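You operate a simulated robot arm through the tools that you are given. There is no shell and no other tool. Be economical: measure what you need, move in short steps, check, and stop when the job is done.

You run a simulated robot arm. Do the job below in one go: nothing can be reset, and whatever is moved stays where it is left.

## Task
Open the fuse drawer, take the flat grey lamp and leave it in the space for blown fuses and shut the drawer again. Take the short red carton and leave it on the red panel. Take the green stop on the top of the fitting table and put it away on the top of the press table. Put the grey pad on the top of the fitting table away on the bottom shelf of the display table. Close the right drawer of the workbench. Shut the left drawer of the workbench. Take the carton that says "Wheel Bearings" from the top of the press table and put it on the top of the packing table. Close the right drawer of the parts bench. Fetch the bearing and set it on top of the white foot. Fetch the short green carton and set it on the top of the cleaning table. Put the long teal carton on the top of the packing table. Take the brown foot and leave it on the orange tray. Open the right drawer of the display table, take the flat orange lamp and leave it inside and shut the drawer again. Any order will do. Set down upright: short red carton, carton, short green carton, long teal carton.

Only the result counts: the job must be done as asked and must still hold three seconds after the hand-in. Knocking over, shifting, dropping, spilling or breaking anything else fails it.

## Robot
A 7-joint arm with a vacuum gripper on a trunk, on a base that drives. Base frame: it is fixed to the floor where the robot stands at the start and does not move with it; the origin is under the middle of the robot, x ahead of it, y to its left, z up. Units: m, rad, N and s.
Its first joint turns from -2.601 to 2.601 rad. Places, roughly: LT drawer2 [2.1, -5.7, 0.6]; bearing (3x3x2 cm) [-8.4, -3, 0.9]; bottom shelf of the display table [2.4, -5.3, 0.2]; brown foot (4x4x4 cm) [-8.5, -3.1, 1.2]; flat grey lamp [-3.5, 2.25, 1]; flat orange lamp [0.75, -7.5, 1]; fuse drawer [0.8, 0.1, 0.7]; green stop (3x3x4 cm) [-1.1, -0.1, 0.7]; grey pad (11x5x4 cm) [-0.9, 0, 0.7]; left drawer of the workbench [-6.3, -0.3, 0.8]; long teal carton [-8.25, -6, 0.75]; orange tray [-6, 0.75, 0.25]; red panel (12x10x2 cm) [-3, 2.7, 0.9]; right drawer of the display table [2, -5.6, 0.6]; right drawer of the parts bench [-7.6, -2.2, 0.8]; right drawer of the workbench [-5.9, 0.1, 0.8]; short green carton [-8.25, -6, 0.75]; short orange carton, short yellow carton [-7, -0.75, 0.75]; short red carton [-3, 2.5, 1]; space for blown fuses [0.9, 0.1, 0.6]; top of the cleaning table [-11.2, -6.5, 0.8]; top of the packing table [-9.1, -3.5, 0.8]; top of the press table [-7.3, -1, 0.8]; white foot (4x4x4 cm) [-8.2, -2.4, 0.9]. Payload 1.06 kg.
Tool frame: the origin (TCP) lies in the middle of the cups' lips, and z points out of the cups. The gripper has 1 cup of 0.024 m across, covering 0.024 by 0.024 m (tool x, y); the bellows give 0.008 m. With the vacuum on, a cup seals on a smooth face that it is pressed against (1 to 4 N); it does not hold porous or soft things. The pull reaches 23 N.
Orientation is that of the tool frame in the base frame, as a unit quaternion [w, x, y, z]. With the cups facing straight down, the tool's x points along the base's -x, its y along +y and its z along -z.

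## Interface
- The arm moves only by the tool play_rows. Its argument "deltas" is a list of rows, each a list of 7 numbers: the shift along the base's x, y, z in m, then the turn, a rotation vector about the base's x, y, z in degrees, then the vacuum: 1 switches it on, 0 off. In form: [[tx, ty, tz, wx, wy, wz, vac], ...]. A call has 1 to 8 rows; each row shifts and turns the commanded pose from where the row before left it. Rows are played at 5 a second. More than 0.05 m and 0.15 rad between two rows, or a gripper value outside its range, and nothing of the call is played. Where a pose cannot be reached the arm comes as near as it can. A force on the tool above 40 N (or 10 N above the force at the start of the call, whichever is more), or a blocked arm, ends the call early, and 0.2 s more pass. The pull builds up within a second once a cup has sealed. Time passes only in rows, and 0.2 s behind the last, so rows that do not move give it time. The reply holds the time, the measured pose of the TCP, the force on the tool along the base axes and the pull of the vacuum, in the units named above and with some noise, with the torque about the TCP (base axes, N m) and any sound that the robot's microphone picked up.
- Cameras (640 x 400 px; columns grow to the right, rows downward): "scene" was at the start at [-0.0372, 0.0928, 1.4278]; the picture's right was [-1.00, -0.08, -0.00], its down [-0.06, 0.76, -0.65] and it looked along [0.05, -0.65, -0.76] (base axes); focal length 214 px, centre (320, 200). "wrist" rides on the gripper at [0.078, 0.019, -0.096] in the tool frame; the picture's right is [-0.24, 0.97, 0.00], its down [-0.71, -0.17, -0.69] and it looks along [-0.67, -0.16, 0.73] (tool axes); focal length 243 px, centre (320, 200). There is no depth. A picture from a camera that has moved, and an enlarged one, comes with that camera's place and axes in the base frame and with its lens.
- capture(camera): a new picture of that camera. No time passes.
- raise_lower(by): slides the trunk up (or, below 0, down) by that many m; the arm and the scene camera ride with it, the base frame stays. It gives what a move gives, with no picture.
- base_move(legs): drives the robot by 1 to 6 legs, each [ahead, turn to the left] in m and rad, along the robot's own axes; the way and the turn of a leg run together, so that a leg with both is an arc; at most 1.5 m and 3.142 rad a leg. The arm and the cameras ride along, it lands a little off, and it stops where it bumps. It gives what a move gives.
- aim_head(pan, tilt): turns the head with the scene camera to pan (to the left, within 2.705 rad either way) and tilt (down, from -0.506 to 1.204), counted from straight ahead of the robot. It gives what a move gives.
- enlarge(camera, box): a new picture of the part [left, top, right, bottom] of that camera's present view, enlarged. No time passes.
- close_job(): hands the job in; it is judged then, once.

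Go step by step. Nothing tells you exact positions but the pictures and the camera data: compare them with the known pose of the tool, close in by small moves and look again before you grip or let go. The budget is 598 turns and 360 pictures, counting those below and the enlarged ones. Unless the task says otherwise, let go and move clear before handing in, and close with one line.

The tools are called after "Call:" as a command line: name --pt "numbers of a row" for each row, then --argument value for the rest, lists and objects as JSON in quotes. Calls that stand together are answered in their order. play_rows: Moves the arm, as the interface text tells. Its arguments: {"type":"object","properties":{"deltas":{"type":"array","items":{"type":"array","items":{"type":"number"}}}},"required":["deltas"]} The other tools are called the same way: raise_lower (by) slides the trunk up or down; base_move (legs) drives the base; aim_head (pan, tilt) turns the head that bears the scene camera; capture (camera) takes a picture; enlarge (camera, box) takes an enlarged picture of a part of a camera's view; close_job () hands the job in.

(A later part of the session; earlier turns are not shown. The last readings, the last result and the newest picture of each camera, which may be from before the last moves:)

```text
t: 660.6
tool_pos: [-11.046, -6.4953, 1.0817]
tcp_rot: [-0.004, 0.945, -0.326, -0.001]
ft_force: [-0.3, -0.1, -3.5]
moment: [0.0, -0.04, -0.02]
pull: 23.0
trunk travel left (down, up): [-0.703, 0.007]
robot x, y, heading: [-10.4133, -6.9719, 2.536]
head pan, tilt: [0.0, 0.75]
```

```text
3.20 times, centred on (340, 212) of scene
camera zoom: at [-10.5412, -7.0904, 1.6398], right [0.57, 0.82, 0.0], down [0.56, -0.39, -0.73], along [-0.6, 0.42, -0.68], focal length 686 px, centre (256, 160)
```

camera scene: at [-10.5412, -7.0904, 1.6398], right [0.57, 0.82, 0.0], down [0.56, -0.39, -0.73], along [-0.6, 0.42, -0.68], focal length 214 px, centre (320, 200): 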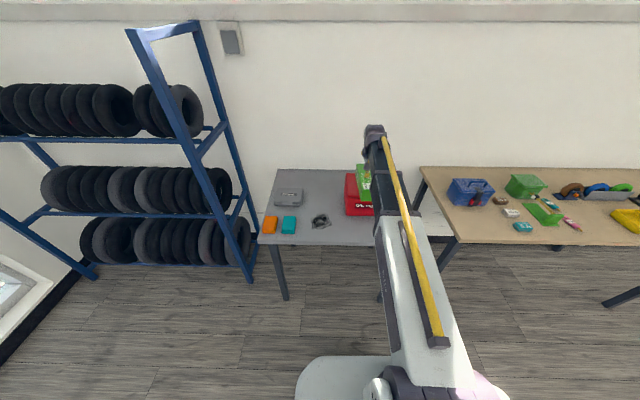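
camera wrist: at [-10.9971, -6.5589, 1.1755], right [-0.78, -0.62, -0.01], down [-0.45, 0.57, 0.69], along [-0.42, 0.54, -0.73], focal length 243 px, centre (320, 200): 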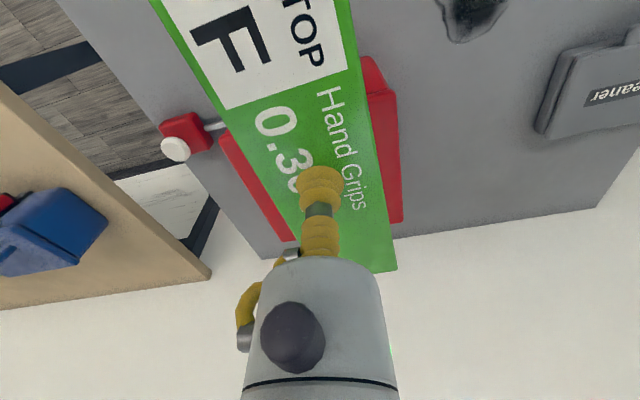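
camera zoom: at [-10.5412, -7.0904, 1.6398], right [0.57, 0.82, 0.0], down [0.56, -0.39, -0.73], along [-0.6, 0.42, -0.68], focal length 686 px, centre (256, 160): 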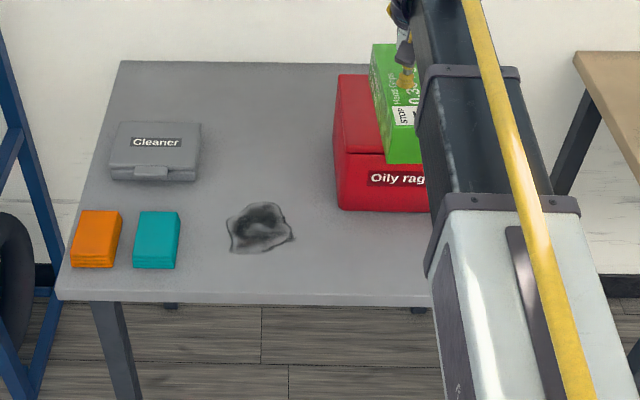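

Call:
base_move --legs '[[0.3, 0]]'

Call:
play_rows --pt "-0.027 -0.035 0 0 0 0 1" --pt "-0.027 -0.035 0 0 0 0 1" --pt "-0.027 -0.035 0 0 0 0 1" --pt "-0.027 -0.035 0 0 0 0 1"

Call:
capture --camera "wrist"

Call:
capture --camera "scene"

```text
t: 662.6
tool_pos: [-11.2874, -6.323, 1.0811]
tcp_rot: [-0.003, 0.945, -0.327, 0.0]
ft_force: [-0.5, 0.0, -3.2]
moment: [-0.03, 0.01, 0.01]
pull: 22.9
trunk travel left (down, up): [-0.703, 0.007]
robot x, y, heading: [-10.6555, -6.8012, 2.534]
head pan, tilt: [0.0, 0.75]
```

```text
t: 663.6
tool_pos: [-11.3963, -6.4626, 1.0796]
tcp_rot: [-0.005, 0.945, -0.328, -0.001]
ft_force: [0.0, 0.1, -2.9]
moment: [0.0, -0.02, -0.02]
pull: 22.4
trunk travel left (down, up): [-0.703, 0.007]
robot x, y, heading: [-10.6578, -6.8055, 2.53]
head pan, tilt: [0.0, 0.75]
```

```text
173 pictures are left
camera wrist: at [-11.3475, -6.5274, 1.174], right [-0.79, -0.62, -0.01], down [-0.45, 0.57, 0.69], along [-0.42, 0.54, -0.73], focal length 243 px, centre (320, 200)
```

wrist: 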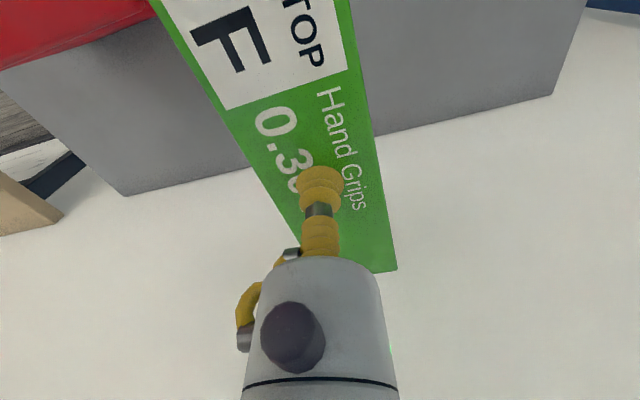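

```text
172 pictures are left
camera scene: at [-10.7846, -6.9217, 1.6397], right [0.57, 0.82, 0.0], down [0.56, -0.39, -0.73], along [-0.6, 0.42, -0.68], focal length 214 px, centre (320, 200)
```

scene: 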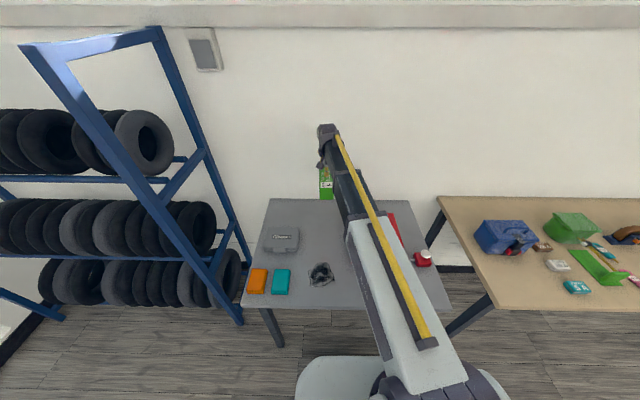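

Call:
play_rows --pt "0 0 -0.045 0 0 0 1" --pt "0 0 -0.045 0 0 0 1" --pt "0 0 -0.045 0 0 0 1" --pt "0 0 -0.045 0 0 0 1" --pt "0 0 -0.03 0 0 0 1"

Call:
capture --camera "wrist"

Call:
enlarge --camera "scene" --box '[230, 140, 470, 340]'

```text
t: 664.8
tool_pos: [-11.3988, -6.4631, 0.8697]
tcp_rot: [-0.004, 0.945, -0.326, -0.001]
ft_force: [-0.6, 0.6, -2.9]
moment: [-0.03, 0.0, -0.04]
pull: 22.9
trunk travel left (down, up): [-0.703, 0.007]
robot x, y, heading: [-10.6581, -6.8063, 2.533]
head pan, tilt: [0.0, 0.75]
```

```text
171 pictures are left
camera wrist: at [-11.3492, -6.528, 0.9627], right [-0.79, -0.62, -0.01], down [-0.45, 0.57, 0.69], along [-0.42, 0.54, -0.73], focal length 243 px, centre (320, 200)
```

wrist: 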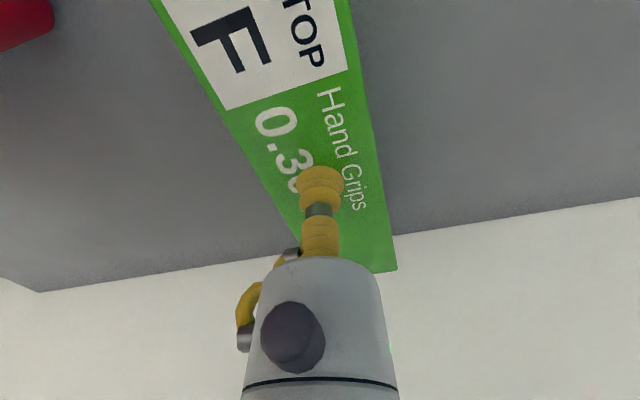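

```text
2.00 times, centred on (350, 240) of scene
camera zoom: at [-10.7845, -6.9213, 1.6398], right [0.57, 0.82, 0.0], down [0.56, -0.39, -0.73], along [-0.6, 0.42, -0.68], focal length 429 px, centre (260, 120)
```

zoom: 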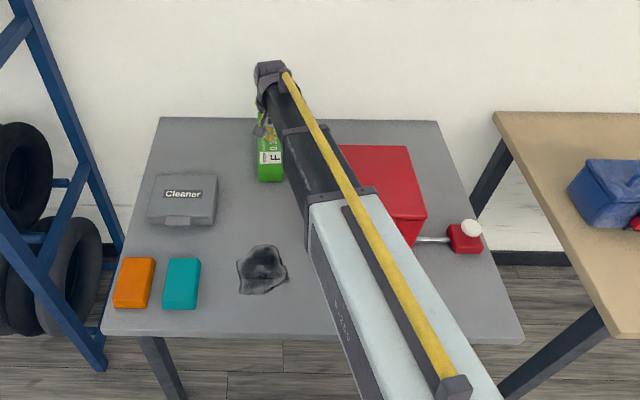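

Well placed; lowering to contact.

Call:
play_rows --pt "0 0 -0.012 0 0 0 1" --pt "0 0 -0.01 0 0 0 1"

Call:
play_rows --pt "0 0 -0.008 0 0 0 1" --pt "0 0 -0.007 0 0 0 1"

Call:
play_rows --pt "0 0 -0.005 0 0 0 1" --pt "0 0 -0.004 0 0 0 1"

```text
t: 665.4
tool_pos: [-11.3975, -6.4639, 0.8562]
tcp_rot: [-0.004, 0.945, -0.327, -0.005]
ft_force: [0.6, -0.9, 19.5]
moment: [-0.05, -0.07, 0.02]
pull: 22.8
trunk travel left (down, up): [-0.703, 0.007]
robot x, y, heading: [-10.6576, -6.8046, 2.535]
head pan, tilt: [0.0, 0.75]
stopped in row 2: the force on the tool passed its limit at 46 N (the readings are from after the stop); the commanded pose is now the measured one
```

```text
t: 665.8
tool_pos: [-11.3979, -6.4639, 0.8571]
tcp_rot: [-0.005, 0.945, -0.326, -0.008]
ft_force: [3.0, -1.2, 23.4]
moment: [-0.03, -0.01, 0.03]
pull: 23.1
trunk travel left (down, up): [-0.703, 0.007]
robot x, y, heading: [-10.6551, -6.7996, 2.529]
head pan, tilt: [0.0, 0.75]
stopped in row 1: the force on the tool passed its limit at 48 N (the readings are from after the stop); the commanded pose is now the measured one
```

```text
t: 666.1
tool_pos: [-11.3971, -6.4636, 0.8553]
tcp_rot: [-0.004, 0.945, -0.328, -0.01]
ft_force: [4.7, -2.5, 23.5]
moment: [-0.05, -0.02, 0.02]
pull: 22.7
trunk travel left (down, up): [-0.703, 0.007]
robot x, y, heading: [-10.6576, -6.8036, 2.531]
head pan, tilt: [0.0, 0.75]
stopped in row 1: the force on the tool passed its limit at 44 N (the readings are from after the stop); the commanded pose is now the measured one
```

Call:
play_rows --pt "0 0 0.003 0 0 0 1" --pt "0 0 0 0 0 0 0" --pt "0 0 0 0 0 0 0" --pt "0 0 0 0 0 0 0" --pt "0 0 0.01 0 0 0 0" --pt "0 0 0.04 0 0 0 0" --pt "0 0 0.045 0 0 0 0" --pt "0 0 0.045 0 0 0 0"

Call:
capture --camera "wrist"

```text
t: 667.9
tool_pos: [-11.3989, -6.4646, 0.9946]
tcp_rot: [-0.005, 0.945, -0.328, -0.008]
ft_force: [0.3, -0.1, -0.2]
moment: [-0.01, -0.01, 0.0]
pull: 0.0
trunk travel left (down, up): [-0.703, 0.007]
robot x, y, heading: [-10.6565, -6.8051, 2.528]
head pan, tilt: [0.0, 0.75]
```

```text
169 pictures are left
camera wrist: at [-11.3492, -6.5296, 1.0872], right [-0.79, -0.62, 0.0], down [-0.44, 0.56, 0.7], along [-0.43, 0.55, -0.72], focal length 243 px, centre (320, 200)
```

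wrist: 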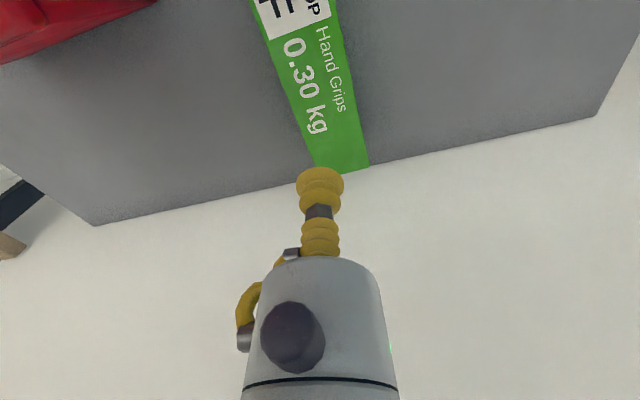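

Call:
play_rows --pt "0 0 0.045 0 0 0 0" --pt "0 0 0.045 0 0 0 0" --pt "0.045 -0.02 0 0 0 0 0" --pt "0.045 -0.02 0 0 0 0 0" --pt "0.045 -0.02 0 0 0 0 0"

Call:
base_move --legs '[[-0.3, 0], [0, -1.583], [1.5, 0], [1.5, 0]]'

Call:
aim_head --pan 0.2 --tilt 0.5

Call:
capture --camera "scene"

```text
t: 669.1
tool_pos: [-11.2645, -6.523, 1.0881]
tcp_rot: [-0.004, 0.945, -0.327, -0.007]
ft_force: [0.9, 0.2, 0.9]
moment: [0.01, -0.02, 0.0]
pull: 0.0
trunk travel left (down, up): [-0.703, 0.007]
robot x, y, heading: [-10.6556, -6.8051, 2.533]
head pan, tilt: [0.0, 0.75]
```

```text
t: 689.1
tool_pos: [-8.4207, -3.8865, 1.0872]
tcp_rot: [0.008, -0.447, 0.894, 0.002]
ft_force: [-0.1, 0.1, -0.3]
moment: [0.01, -0.02, 0.0]
pull: 0.1
trunk travel left (down, up): [-0.703, 0.007]
robot x, y, heading: [-8.6896, -4.4996, 0.979]
head pan, tilt: [0.0, 0.75]
```

```text
t: 689.9
tool_pos: [-8.4209, -3.8849, 1.0877]
tcp_rot: [0.009, -0.447, 0.895, 0.002]
ft_force: [0.9, 0.3, -0.4]
moment: [-0.04, 0.01, 0.02]
pull: 0.1
trunk travel left (down, up): [-0.703, 0.007]
robot x, y, heading: [-8.6881, -4.5013, 0.983]
head pan, tilt: [0.201, 0.499]
```

```text
168 pictures are left
camera scene: at [-8.8188, -4.3577, 1.6617], right [0.93, -0.38, 0.0], down [-0.18, -0.44, -0.88], along [0.33, 0.81, -0.48], focal length 214 px, centre (320, 200)
```

scene: 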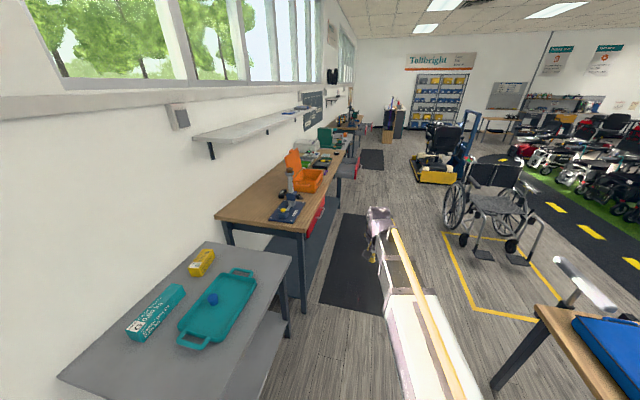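

Call:
base_move --legs '[[0, -0.04], [1.4, 0], [0, 1.57]]'

Call:
aim_head --pan 0 --tilt 0.7

Call:
capture --camera "scene"

Call:
capture --camera "wrist"

```text
t: 700.8
tool_pos: [-8.4539, -3.0311, 1.0864]
tcp_rot: [-0.009, 0.93, -0.367, -0.006]
ft_force: [1.4, 1.4, 0.3]
moment: [-0.05, 0.03, 0.03]
pull: 0.2
trunk travel left (down, up): [-0.703, 0.007]
robot x, y, heading: [-7.874, -3.3651, 2.459]
head pan, tilt: [0.201, 0.499]
stopped in leg 3: the force on the tool passed its limit at 46 N (the readings are from after the stop); the commanded pose is now the measured one
```

```text
t: 701.5
tool_pos: [-8.4534, -3.031, 1.0876]
tcp_rot: [-0.011, 0.93, -0.367, -0.007]
ft_force: [2.2, 2.1, -0.9]
moment: [-0.05, 0.09, 0.04]
pull: 0.1
trunk travel left (down, up): [-0.703, 0.007]
robot x, y, heading: [-7.8726, -3.3605, 2.453]
head pan, tilt: [0.0, 0.7]
```

```text
167 pictures are left
camera scene: at [-8.0088, -3.4703, 1.6441], right [0.63, 0.77, 0.0], down [0.5, -0.41, -0.77], along [-0.59, 0.48, -0.64], focal length 214 px, centre (320, 200)
```

scene: 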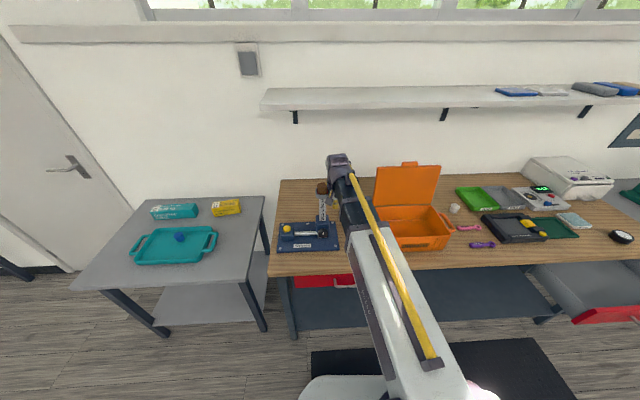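

```text
166 pictures are left
camera wrist: at [-8.4095, -3.102, 1.1795], right [-0.84, -0.55, -0.01], down [-0.4, 0.59, 0.7], along [-0.38, 0.59, -0.71], focal length 243 px, centre (320, 200)
```

wrist: 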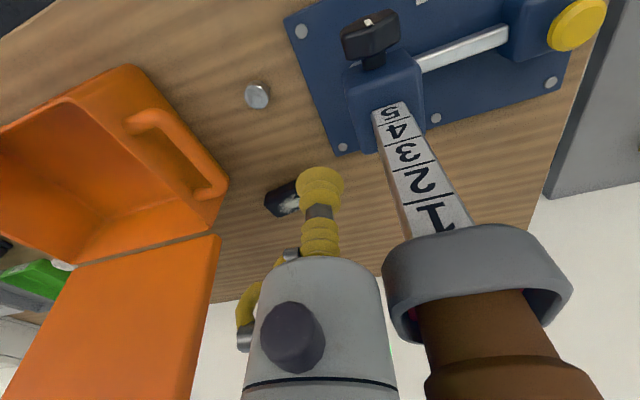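

Call:
base_move --legs '[[0, -0.12]]'

Call:
capture --camera "wrist"

Call:
enlarge --camera "scene" --box '[230, 120, 470, 300]'

```text
t: 702.5
tool_pos: [-8.4092, -2.964, 1.0875]
tcp_rot: [-0.011, 0.906, -0.422, -0.007]
ft_force: [-0.7, 1.5, -1.3]
moment: [-0.01, 0.02, 0.01]
pull: 0.1
trunk travel left (down, up): [-0.703, 0.007]
robot x, y, heading: [-7.8688, -3.3638, 2.335]
head pan, tilt: [0.0, 0.7]
```

```text
165 pictures are left
camera wrist: at [-8.3741, -3.0394, 1.1795], right [-0.9, -0.44, -0.01], down [-0.32, 0.64, 0.7], along [-0.31, 0.63, -0.71], focal length 243 px, centre (320, 200)
```

wrist: 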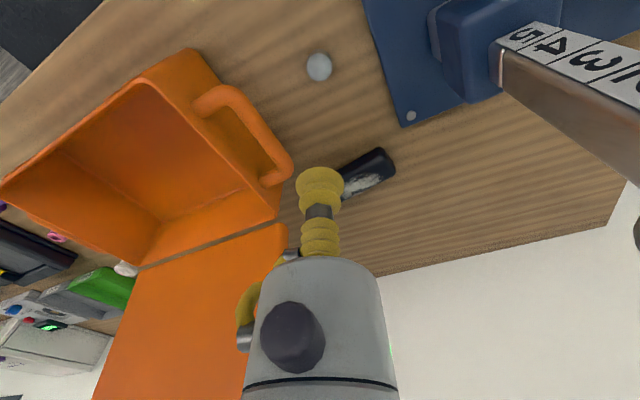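

```text
2.22 times, centred on (350, 210) of scene
camera zoom: at [-8.0205, -3.4528, 1.6441], right [0.72, 0.69, 0.0], down [0.45, -0.47, -0.76], along [-0.53, 0.55, -0.64], focal length 477 px, centre (253, 178)
```

zoom: 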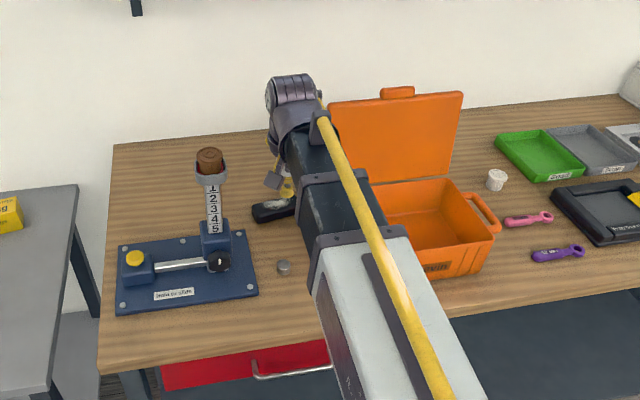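

Call:
play_rows --pt "-0.009 0.018 0 -1.5 -0.2 0 0" --pt "0 0 -0.045 0 0 0 0" --pt "0 0 -0.045 0 0 0 0" --pt "0 0 -0.045 0 0 0 0"

Call:
capture --camera "wrist"

```text
t: 703.5
tool_pos: [-8.4198, -2.947, 0.9532]
tcp_rot: [0.0, 0.906, -0.423, 0.001]
ft_force: [0.7, 0.5, -0.5]
moment: [-0.01, 0.01, -0.02]
pull: 0.1
trunk travel left (down, up): [-0.703, 0.007]
robot x, y, heading: [-7.8728, -3.3619, 2.334]
head pan, tilt: [0.0, 0.7]
```

```text
163 pictures are left
camera wrist: at [-8.3844, -3.0191, 1.0477], right [-0.9, -0.44, 0.0], down [-0.33, 0.65, 0.68], along [-0.3, 0.61, -0.73], focal length 243 px, centre (320, 200)
```

wrist: 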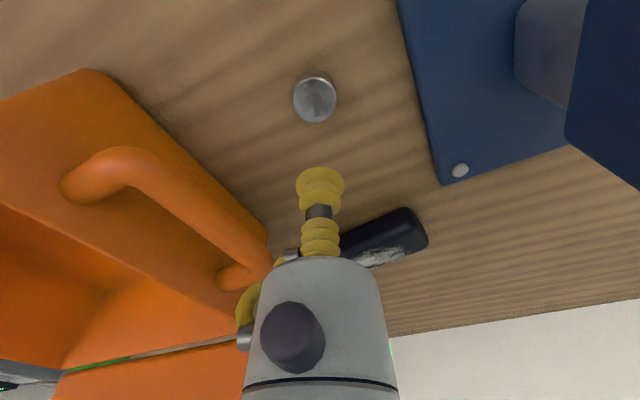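

Call:
play_rows --pt "0.012 -0.02 0 0 0 0 0"

Call:
capture --camera "wrist"

```text
t: 703.9
tool_pos: [-8.4066, -2.9668, 0.9526]
tcp_rot: [0.0, 0.907, -0.422, 0.001]
ft_force: [-0.1, 0.8, -0.8]
moment: [-0.01, 0.04, 0.04]
pull: 0.1
trunk travel left (down, up): [-0.703, 0.007]
robot x, y, heading: [-7.8688, -3.3641, 2.329]
head pan, tilt: [0.0, 0.7]
```

```text
162 pictures are left
camera wrist: at [-8.3719, -3.0399, 1.0468], right [-0.9, -0.44, 0.0], down [-0.32, 0.65, 0.68], along [-0.3, 0.61, -0.73], focal length 243 px, centre (320, 200)
```

wrist: 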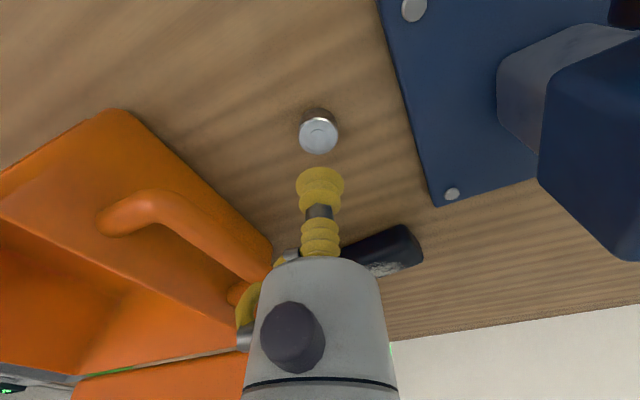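

Call:
play_rows --pt "0 0 -0.02 0 0 0 0"

Call:
enlarge --camera "wrist" --box '[240, 80, 400, 240]'

```text
t: 704.3
tool_pos: [-8.4066, -2.9674, 0.9319]
tcp_rot: [0.001, 0.906, -0.423, 0.001]
ft_force: [-0.6, 0.1, -0.4]
moment: [0.01, 0.05, 0.0]
pull: 0.0
trunk travel left (down, up): [-0.703, 0.007]
robot x, y, heading: [-7.8707, -3.3642, 2.334]
head pan, tilt: [0.0, 0.7]
```

```text
2.50 times, centred on (320, 160) of wrist
camera zoom: at [-8.3729, -3.0397, 1.0274], right [-0.9, -0.44, 0.0], down [-0.33, 0.65, 0.68], along [-0.3, 0.61, -0.73], focal length 606 px, centre (320, 300)
```

zoom: 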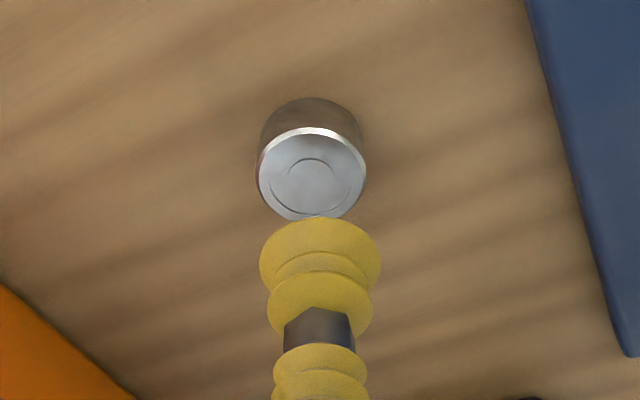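

Call:
play_rows --pt "0 0 -0.02 0 0 0 0"

Call:
enlarge --camera "wrist" --box '[240, 80, 400, 240]'

```text
t: 704.7
tool_pos: [-8.4082, -2.9655, 0.9128]
tcp_rot: [0.0, 0.906, -0.423, 0.001]
ft_force: [-0.5, 0.0, -0.6]
moment: [0.0, 0.01, 0.03]
pull: 0.1
trunk travel left (down, up): [-0.703, 0.007]
robot x, y, heading: [-7.871, -3.3621, 2.337]
head pan, tilt: [0.0, 0.7]
```

```text
2.50 times, centred on (320, 160) of wrist
camera zoom: at [-8.3728, -3.0386, 1.007], right [-0.9, -0.45, 0.0], down [-0.33, 0.65, 0.68], along [-0.3, 0.61, -0.73], focal length 606 px, centre (320, 300)
```

zoom: 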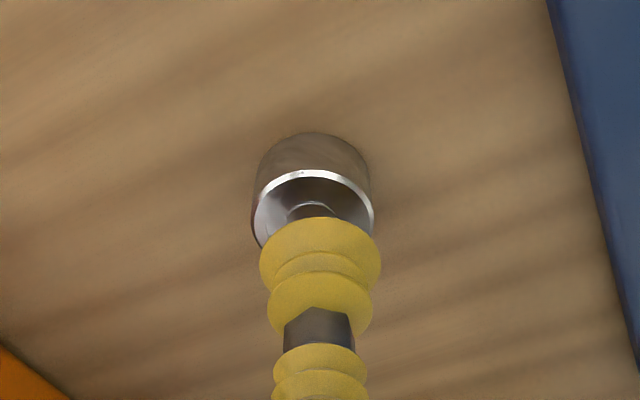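

Call:
play_rows --pt "0 0 -0.004 0 0 0 1" --pt "0 0 -0.004 0 0 0 1"

Call:
enlarge --camera "wrist" --box '[240, 80, 400, 240]'

```text
t: 705.3
tool_pos: [-8.4077, -2.9671, 0.9048]
tcp_rot: [0.001, 0.906, -0.423, 0.001]
ft_force: [1.1, 0.3, 0.3]
moment: [-0.02, 0.01, 0.01]
pull: 0.0
trunk travel left (down, up): [-0.703, 0.007]
robot x, y, heading: [-7.8716, -3.3614, 2.339]
head pan, tilt: [0.0, 0.7]
```

```text
2.50 times, centred on (320, 160) of wrist
camera zoom: at [-8.3724, -3.0393, 0.9982], right [-0.9, -0.44, 0.0], down [-0.33, 0.65, 0.68], along [-0.3, 0.61, -0.73], focal length 606 px, centre (320, 300)
```

zoom: 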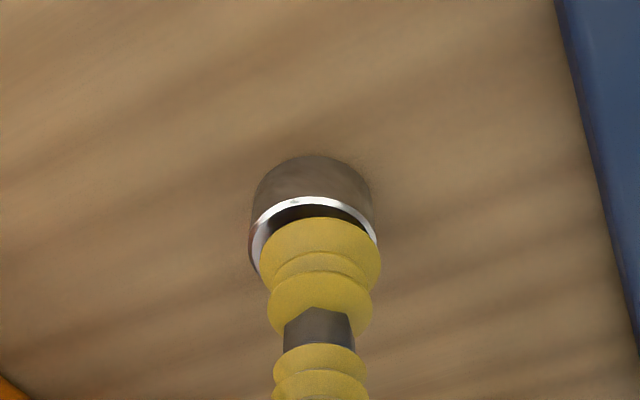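

Call:
play_rows --pt "0 0.003 -0.003 0 0 0 1" --pt "0 0 -0.004 0 0 0 1" --pt "0 0 -0.004 0 0 0 1" --pt "0 0 0 0 0 0 1"

Call:
enlarge --camera "wrist" --box '[240, 80, 400, 240]'

```text
t: 706.3
tool_pos: [-8.4064, -2.964, 0.8938]
tcp_rot: [0.0, 0.906, -0.423, 0.0]
ft_force: [-2.1, 0.4, 17.6]
moment: [0.03, -0.01, 0.04]
pull: 22.9
trunk travel left (down, up): [-0.703, 0.007]
robot x, y, heading: [-7.8671, -3.3637, 2.333]
head pan, tilt: [0.0, 0.7]
```

```text
2.50 times, centred on (320, 160) of wrist
camera zoom: at [-8.3716, -3.0366, 0.9879], right [-0.9, -0.45, 0.0], down [-0.32, 0.65, 0.69], along [-0.3, 0.61, -0.73], focal length 606 px, centre (320, 300)
```

zoom: 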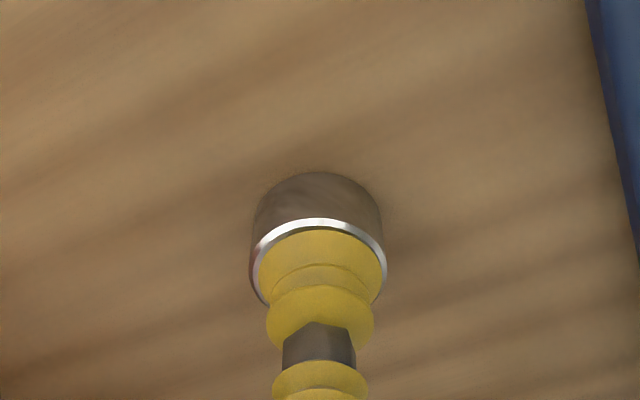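

Call:
play_rows --pt "0 0 0.01 0 0 0 1" --pt "0 0 0.04 0 0 0 1" --pt "0 0 0.045 0 0 0 1" --pt "0 0 0.045 0 0 0 1" --pt "0 0 0.045 0 0 0 1" --pt "0 0 0.045 0 0 0 1" --pt "0 0 0.045 0 0 0 1" --pt "0 0 0.02 0 0 0 1"

Call:
play_rows --pt "0.035 -0.025 0 0 0 0 1" --pt "0.035 -0.025 0 0 0 0 1" --pt "0.02 -0.015 0 0 0 0 1"

Call:
capture --camera "scene"

```text
t: 708.1
tool_pos: [-8.4052, -2.9634, 1.1881]
tcp_rot: [0.0, 0.906, -0.422, 0.0]
ft_force: [-0.2, -0.2, 0.0]
moment: [0.01, -0.02, -0.02]
pull: 22.4
trunk travel left (down, up): [-0.703, 0.007]
robot x, y, heading: [-7.8757, -3.3684, 2.335]
head pan, tilt: [0.0, 0.7]
```

```text
t: 708.9
tool_pos: [-8.3154, -3.0273, 1.1891]
tcp_rot: [0.0, 0.906, -0.423, 0.001]
ft_force: [0.6, -0.1, -1.0]
moment: [0.01, -0.01, -0.02]
pull: 22.5
trunk travel left (down, up): [-0.703, 0.007]
robot x, y, heading: [-7.8712, -3.3661, 2.336]
head pan, tilt: [0.0, 0.7]
```

```text
157 pictures are left
camera scene: at [-8.0205, -3.4532, 1.6441], right [0.72, 0.69, 0.0], down [0.45, -0.46, -0.77], along [-0.53, 0.55, -0.64], focal length 214 px, centre (320, 200)
```

scene: 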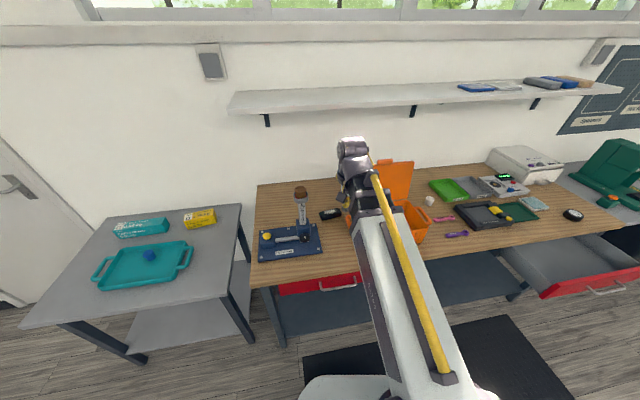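

Call:
base_move --legs '[[0, -1.39], [0.5, 0], [0, 1.5]]'

Call:
capture --camera "scene"

Call:
capture --camera "wrist"

```text
t: 719.0
tool_pos: [-8.0664, -2.6757, 1.1896]
tcp_rot: [0.0, 0.934, -0.357, 0.001]
ft_force: [-0.6, -0.8, -0.7]
moment: [0.0, 0.01, 0.01]
pull: 22.9
trunk travel left (down, up): [-0.703, 0.007]
robot x, y, heading: [-7.576, -2.9473, 2.481]
head pan, tilt: [0.0, 0.7]
```

```text
156 pictures are left
camera scene: at [-7.7132, -3.0564, 1.644], right [0.62, 0.79, 0.0], down [0.51, -0.4, -0.76], along [-0.6, 0.47, -0.64], focal length 214 px, centre (320, 200)
```

scene: 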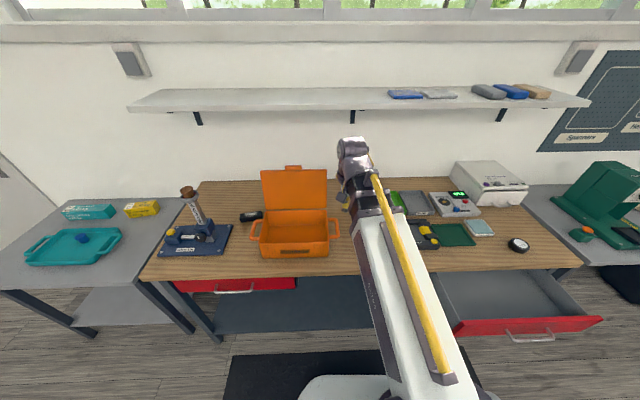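

```text
155 pictures are left
camera wrist: at [-8.0214, -2.7428, 1.2839], right [-0.82, -0.57, 0.0], down [-0.41, 0.6, 0.68], along [-0.39, 0.56, -0.73], focal length 243 px, centre (320, 200)
```

wrist: 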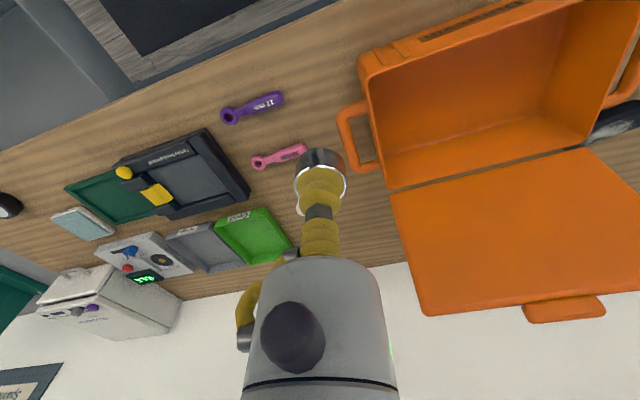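

Call:
play_rows --pt "-0.019 0.045 0 0 0 0 1" --pt "-0.019 0.045 0 0 0 0 1" --pt "-0.019 0.045 0 0 0 0 1" --pt "-0.019 0.045 0 0 0 0 1" --pt "-0.019 0.045 0 0 0 0 1" --pt "-0.019 0.045 0 0 0 0 1"

Call:
capture --camera "wrist"

Call:
enlarge --camera "scene" --box '[300, 150, 460, 270]'

```text
t: 720.4
tool_pos: [-8.1798, -2.4066, 1.189]
tcp_rot: [0.0, 0.934, -0.358, 0.001]
ft_force: [-0.5, -0.6, 0.2]
moment: [-0.02, -0.03, -0.01]
pull: 23.1
trunk travel left (down, up): [-0.703, 0.007]
robot x, y, heading: [-7.5758, -2.9482, 2.475]
head pan, tilt: [0.0, 0.7]
```

```text
154 pictures are left
camera wrist: at [-8.1357, -2.4733, 1.2833], right [-0.82, -0.57, 0.0], down [-0.41, 0.6, 0.68], along [-0.39, 0.56, -0.73], focal length 243 px, centre (320, 200)
```

wrist: 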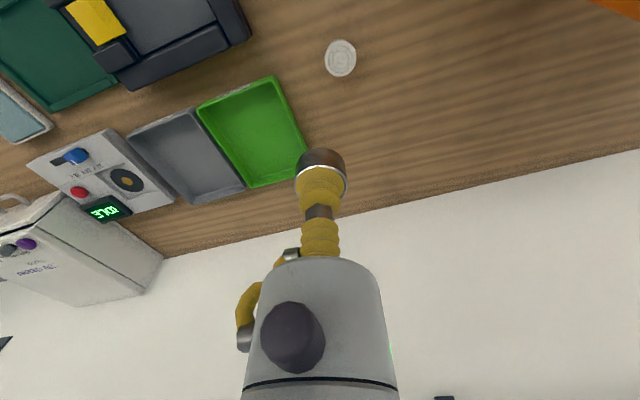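

```text
3.33 times, centred on (380, 210) of scene
camera zoom: at [-7.7133, -3.0558, 1.6441], right [0.62, 0.79, 0.0], down [0.51, -0.4, -0.76], along [-0.6, 0.47, -0.64], focal length 715 px, centre (120, 167)
```

zoom: 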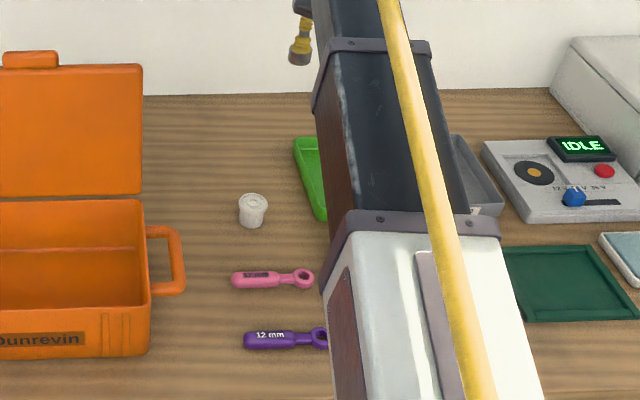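

Call:
play_rows --pt "-0.028 -0.01 0 0 0 0 1" --pt "0 0 -0.045 0 0 0 1" --pt "0 0 -0.045 0 0 0 1" --pt "0 0 -0.045 0 0 0 1"

Call:
capture --camera "wrist"

Call:
enlarge --camera "scene" --box '[300, 150, 460, 270]'

```text
t: 721.4
tool_pos: [-8.2083, -2.4162, 1.053]
tcp_rot: [0.0, 0.934, -0.358, 0.001]
ft_force: [-0.7, -0.2, -0.8]
moment: [-0.01, -0.01, 0.0]
pull: 22.4
trunk travel left (down, up): [-0.703, 0.007]
robot x, y, heading: [-7.5776, -2.947, 2.473]
head pan, tilt: [0.0, 0.7]
```

```text
152 pictures are left
camera wrist: at [-8.1634, -2.4833, 1.1473], right [-0.82, -0.57, 0.0], down [-0.41, 0.6, 0.68], along [-0.39, 0.56, -0.73], focal length 243 px, centre (320, 200)
```

wrist: 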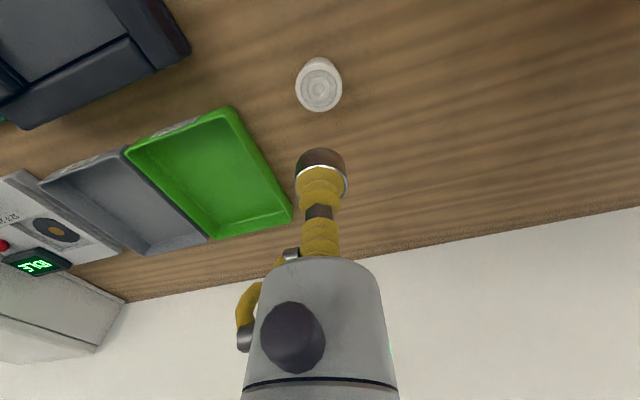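

```text
3.33 times, centred on (380, 210) of scene
camera zoom: at [-7.7134, -3.0563, 1.6441], right [0.62, 0.79, 0.0], down [0.51, -0.4, -0.76], along [-0.6, 0.47, -0.64], focal length 715 px, centre (120, 167)
```

zoom: 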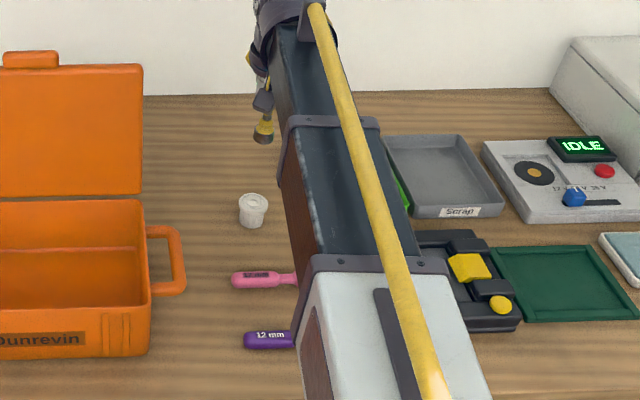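

Call:
play_rows --pt "0 0 -0.04 0 0 0 1" --pt "0 0 -0.03 0 0 0 1"

Call:
enlarge --camera "wrist" --box '[220, 40, 420, 240]'

Call:
enlarge --camera "scene" --box '[320, 170, 400, 230]'

```text
t: 722.0
tool_pos: [-8.2069, -2.4163, 0.9855]
tcp_rot: [0.0, 0.934, -0.357, 0.001]
ft_force: [-0.6, -0.1, -0.4]
moment: [0.01, -0.02, 0.01]
pull: 22.5
trunk travel left (down, up): [-0.703, 0.007]
robot x, y, heading: [-7.5775, -2.9518, 2.479]
head pan, tilt: [0.0, 0.7]
```

```text
2.00 times, centred on (320, 140) of wrist
camera zoom: at [-8.163, -2.4828, 1.0794], right [-0.82, -0.57, 0.0], down [-0.41, 0.6, 0.68], along [-0.39, 0.56, -0.73], focal length 485 px, centre (320, 320)
```

zoom: 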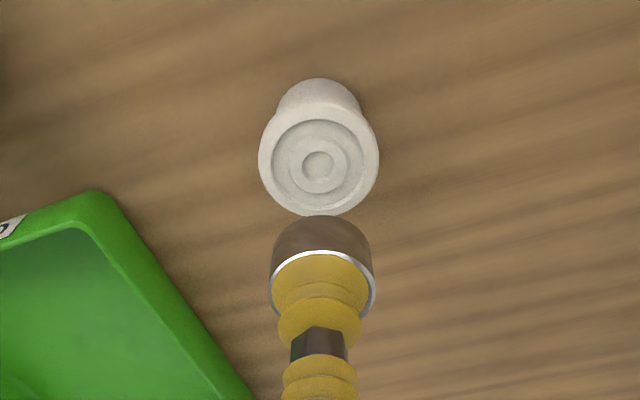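

```text
6.67 times, centred on (360, 200) of scene
camera zoom: at [-7.7134, -3.0561, 1.6441], right [0.62, 0.79, 0.0], down [0.51, -0.4, -0.76], along [-0.6, 0.47, -0.64], focal length 1430 px, centre (53, 200)
```

zoom: 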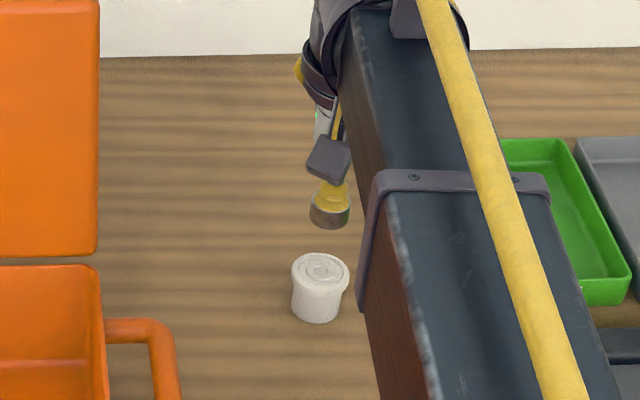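

Call:
play_rows --pt "0.001 -0.002 -0.03 0 0 0 1" --pt "0 0 -0.01 0 0 0 1"

Call:
enlarge --camera "wrist" --box '[220, 40, 420, 240]'

Call:
enlarge --camera "scene" --box '[320, 170, 400, 230]'

```text
t: 722.6
tool_pos: [-8.206, -2.4193, 0.9457]
tcp_rot: [0.0, 0.934, -0.357, 0.001]
ft_force: [0.0, 0.2, -1.4]
moment: [0.03, -0.01, -0.01]
pull: 22.6
trunk travel left (down, up): [-0.703, 0.007]
robot x, y, heading: [-7.5802, -2.9456, 2.471]
head pan, tilt: [0.0, 0.7]
```

```text
2.00 times, centred on (320, 140) of wrist
camera zoom: at [-8.1619, -2.4855, 1.0402], right [-0.82, -0.57, 0.0], down [-0.41, 0.6, 0.68], along [-0.39, 0.56, -0.73], focal length 485 px, centre (320, 320)
```

zoom: 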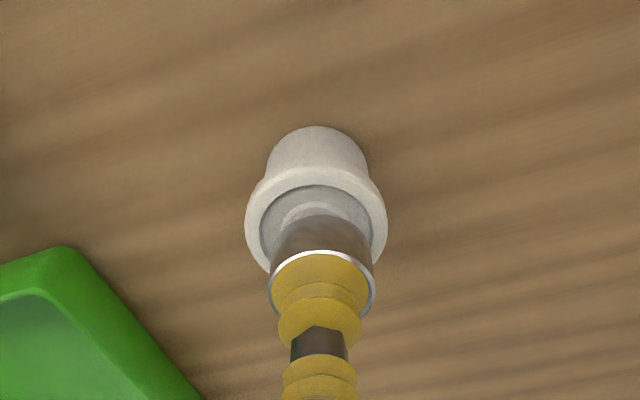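

```text
6.67 times, centred on (360, 200) of scene
camera zoom: at [-7.7133, -3.0562, 1.6441], right [0.62, 0.79, 0.0], down [0.51, -0.4, -0.76], along [-0.6, 0.47, -0.64], focal length 1430 px, centre (53, 200)
```

zoom: 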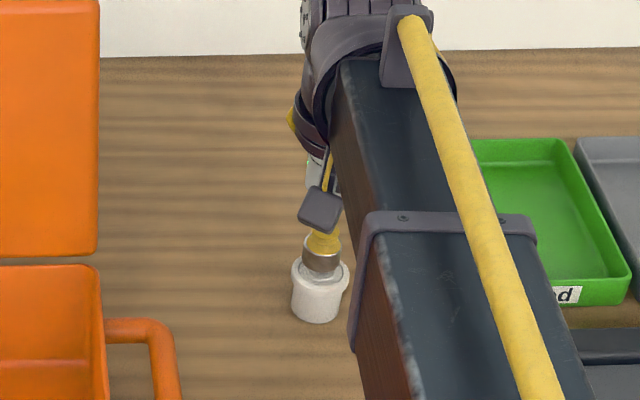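

Call:
play_rows --pt "0.0024 -0.0013 -0.004 0 0 0 1" --pt "0 0 -0.004 0 0 0 1"

Call:
enlarge --camera "wrist" --box '[260, 100, 380, 220]'

```text
t: 723.2
tool_pos: [-8.2042, -2.4186, 0.9365]
tcp_rot: [0.0, 0.934, -0.358, 0.0]
ft_force: [-1.4, -0.1, 2.4]
moment: [0.01, -0.01, 0.01]
pull: 23.1
trunk travel left (down, up): [-0.703, 0.007]
robot x, y, heading: [-7.5768, -2.9477, 2.476]
head pan, tilt: [0.0, 0.7]
```

```text
3.33 times, centred on (320, 160) of wrist
camera zoom: at [-8.1595, -2.4864, 1.0318], right [-0.82, -0.57, 0.0], down [-0.41, 0.6, 0.68], along [-0.39, 0.56, -0.73], focal length 809 px, centre (320, 333)
```

zoom: 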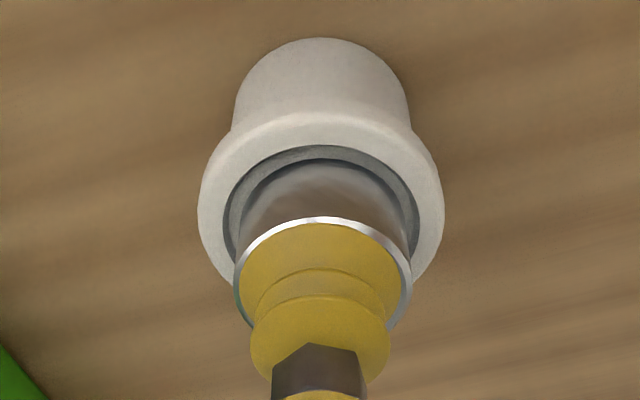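

Call:
play_rows --pt "0 0 -0.003 0 0 0 1" --pt "0 0 0 0 0 0 0" --pt "0 0 0 0 0 0 0" --pt "0 0 0 0 0 0 0" --pt "0 0 0.006 0 0 0 0" --pt "0 0 0.02 0 0 0 0" --pt "0 0 0.04 0 0 0 0" --pt "0 0 0.045 0 0 0 0"

Call:
enlarge --camera "wrist" --box '[220, 40, 420, 240]'

Call:
enlarge --camera "scene" --box '[320, 170, 400, 230]'

```text
t: 725.0
tool_pos: [-8.2013, -2.4184, 1.0451]
tcp_rot: [0.0, 0.934, -0.357, 0.001]
ft_force: [-0.5, 0.3, -0.1]
moment: [0.02, 0.02, -0.01]
pull: 0.1
trunk travel left (down, up): [-0.703, 0.007]
robot x, y, heading: [-7.582, -2.9516, 2.476]
head pan, tilt: [0.0, 0.7]
```

```text
2.00 times, centred on (320, 140) of wrist
camera zoom: at [-8.1581, -2.4853, 1.1394], right [-0.82, -0.57, 0.0], down [-0.41, 0.6, 0.68], along [-0.39, 0.56, -0.73], focal length 485 px, centre (320, 320)
```

zoom: 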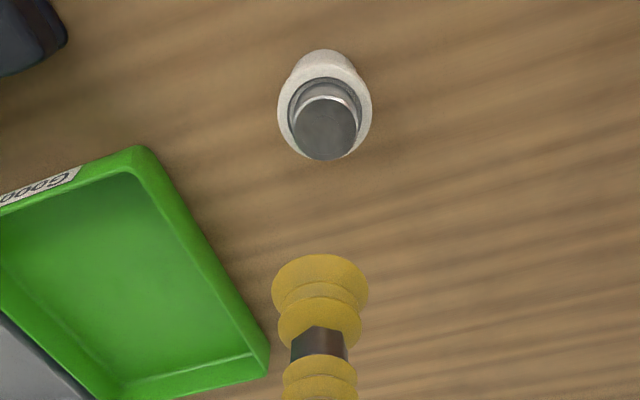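

```text
6.67 times, centred on (360, 200) of scene
camera zoom: at [-7.713, -3.0564, 1.644], right [0.62, 0.79, 0.0], down [0.51, -0.4, -0.76], along [-0.6, 0.47, -0.64], focal length 1430 px, centre (53, 200)
```

zoom: 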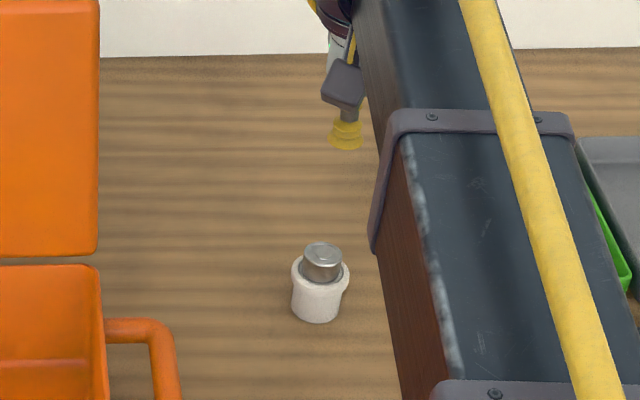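

Call:
play_rows --pt "0 0 0.045 0 0 0 0" --pt "0 0 0.045 0 0 0 0" --pt "0.04 -0.028 0.01 0 0 0 0" --pt "0.04 -0.028 0 0 0 0 0" --pt "0.04 -0.028 0 0 0 0 0" --pt "0.04 -0.028 0 0 0 0 0"

Call:
aim_head --pan -2.5 --tilt 0.9

Call:
capture --camera "scene"

Call:
aim_head --pan -0.9 --tilt 0.7

Call:
capture --camera "scene"

```text
t: 726.4
tool_pos: [-8.0443, -2.5338, 1.1457]
tcp_rot: [0.0, 0.934, -0.358, 0.001]
ft_force: [-0.7, -0.4, 0.8]
moment: [-0.01, -0.04, 0.0]
pull: 0.0
trunk travel left (down, up): [-0.703, 0.007]
robot x, y, heading: [-7.5773, -2.9454, 2.473]
head pan, tilt: [0.0, 0.7]
```

```text
t: 728.7
tool_pos: [-8.0452, -2.5328, 1.1447]
tcp_rot: [-0.001, 0.934, -0.358, 0.0]
ft_force: [0.8, 0.4, 0.0]
moment: [0.02, 0.0, 0.01]
pull: 0.1
trunk travel left (down, up): [-0.703, 0.007]
robot x, y, heading: [-7.58, -2.9496, 2.475]
head pan, tilt: [-2.499, 0.901]
```

```text
143 pictures are left
camera scene: at [-7.5709, -3.1105, 1.6279], right [-0.02, -1.0, 0.0], down [-0.78, 0.02, -0.62], along [0.62, -0.01, -0.78], focal length 214 px, centre (320, 200)
```

scene: 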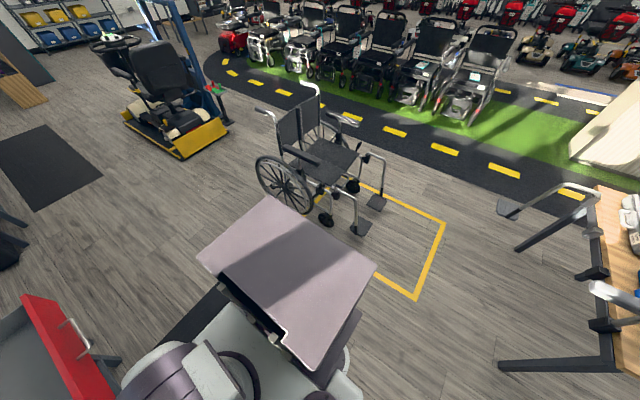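

```text
t: 730.4
tool_pos: [-8.0455, -2.5321, 1.1451]
tcp_rot: [0.0, 0.934, -0.358, 0.001]
ft_force: [0.0, -0.3, 0.3]
moment: [0.0, -0.01, -0.01]
pull: 0.1
trunk travel left (down, up): [-0.703, 0.007]
robot x, y, heading: [-7.5767, -2.9472, 2.472]
head pan, tilt: [-0.901, 0.7]
```

```text
142 pictures are left
camera scene: at [-7.6467, -3.0238, 1.644], right [1.0, 0.0, 0.0], down [0.0, -0.64, -0.76], along [0.0, 0.76, -0.64], focal length 214 px, centre (320, 200)
```

scene: 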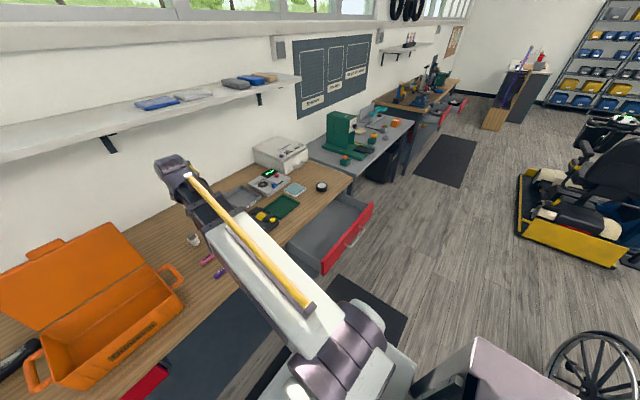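

Call:
enlarge --camera "scene" --box '[260, 160, 420, 300]'

```text
2.86 times, centred on (340, 230) of scene
camera zoom: at [-7.6467, -3.0238, 1.644], right [1.0, 0.0, 0.0], down [0.0, -0.64, -0.76], along [0.0, 0.76, -0.64], focal length 613 px, centre (263, 114)
```

zoom: 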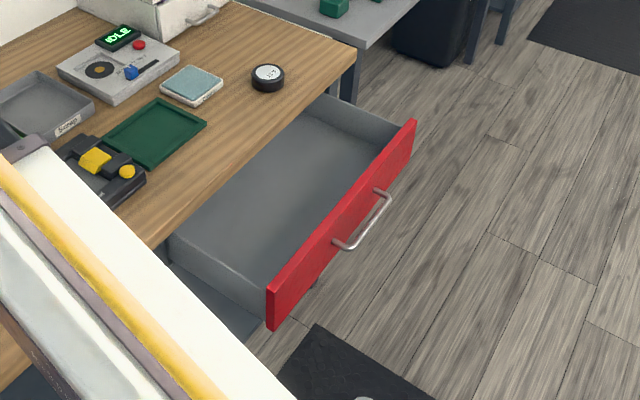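

Call:
base_move --legs '[[0, -0.475], [-0.356, 0], [0, 0.518]]'

Call:
aim_head --pan -0.5 --tilt 0.8

Call:
play_rows --pt "0 0 0 4.78 6.64 0 0" --pt "0 0 0 4.78 6.64 0 0" --pt "0 0 0 4.78 6.64 0 0" --pt "0 0 0 4.78 6.64 0 0" --pt "0 0 0 4.78 6.64 0 0" --pt "0 0 0 4.78 6.64 0 0" --pt "0 0 0 4.78 6.64 0 0" --pt "0 0 0 4.78 6.64 0 0"

Call:
capture --camera "scene"

```text
t: 735.4
tool_pos: [-7.9106, -2.8738, 1.1452]
tcp_rot: [0.001, 0.94, -0.34, 0.001]
ft_force: [-0.4, 1.5, -0.5]
moment: [-0.02, -0.02, -0.01]
pull: 0.0
trunk travel left (down, up): [-0.703, 0.007]
robot x, y, heading: [-7.4273, -3.2711, 2.507]
head pan, tilt: [-0.901, 0.7]
```

```text
t: 736.3
tool_pos: [-7.9103, -2.8724, 1.1442]
tcp_rot: [0.0, 0.94, -0.341, 0.002]
ft_force: [-0.5, -0.7, 0.2]
moment: [0.03, -0.01, 0.03]
pull: 0.1
trunk travel left (down, up): [-0.703, 0.007]
robot x, y, heading: [-7.4278, -3.2689, 2.515]
head pan, tilt: [-0.499, 0.799]
```

```text
t: 738.1
tool_pos: [-7.9756, -2.8157, 1.158]
tcp_rot: [-0.148, 0.791, -0.287, -0.519]
ft_force: [0.6, 0.2, -0.1]
moment: [-0.02, 0.02, 0.0]
pull: 0.0
out of reach, approached as far as the arm can: row 4, 5, 6, 7, 8
trunk travel left (down, up): [-0.703, 0.007]
robot x, y, heading: [-7.4303, -3.273, 2.514]
head pan, tilt: [-0.499, 0.799]
```

```text
140 pictures are left
camera scene: at [-7.5252, -3.3613, 1.6358], right [0.9, 0.43, 0.0], down [0.31, -0.65, -0.7], along [-0.3, 0.63, -0.72], focal length 214 px, centre (320, 200)
```

scene: 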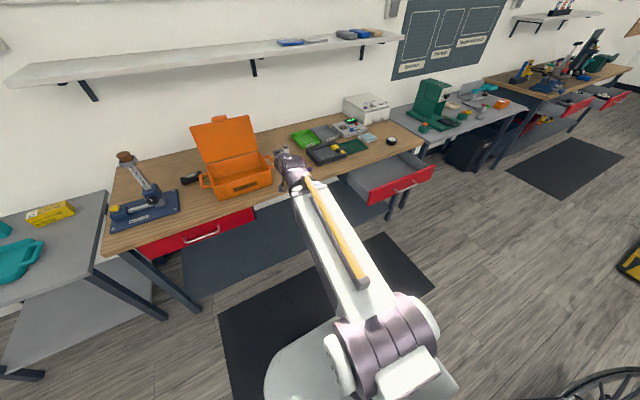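

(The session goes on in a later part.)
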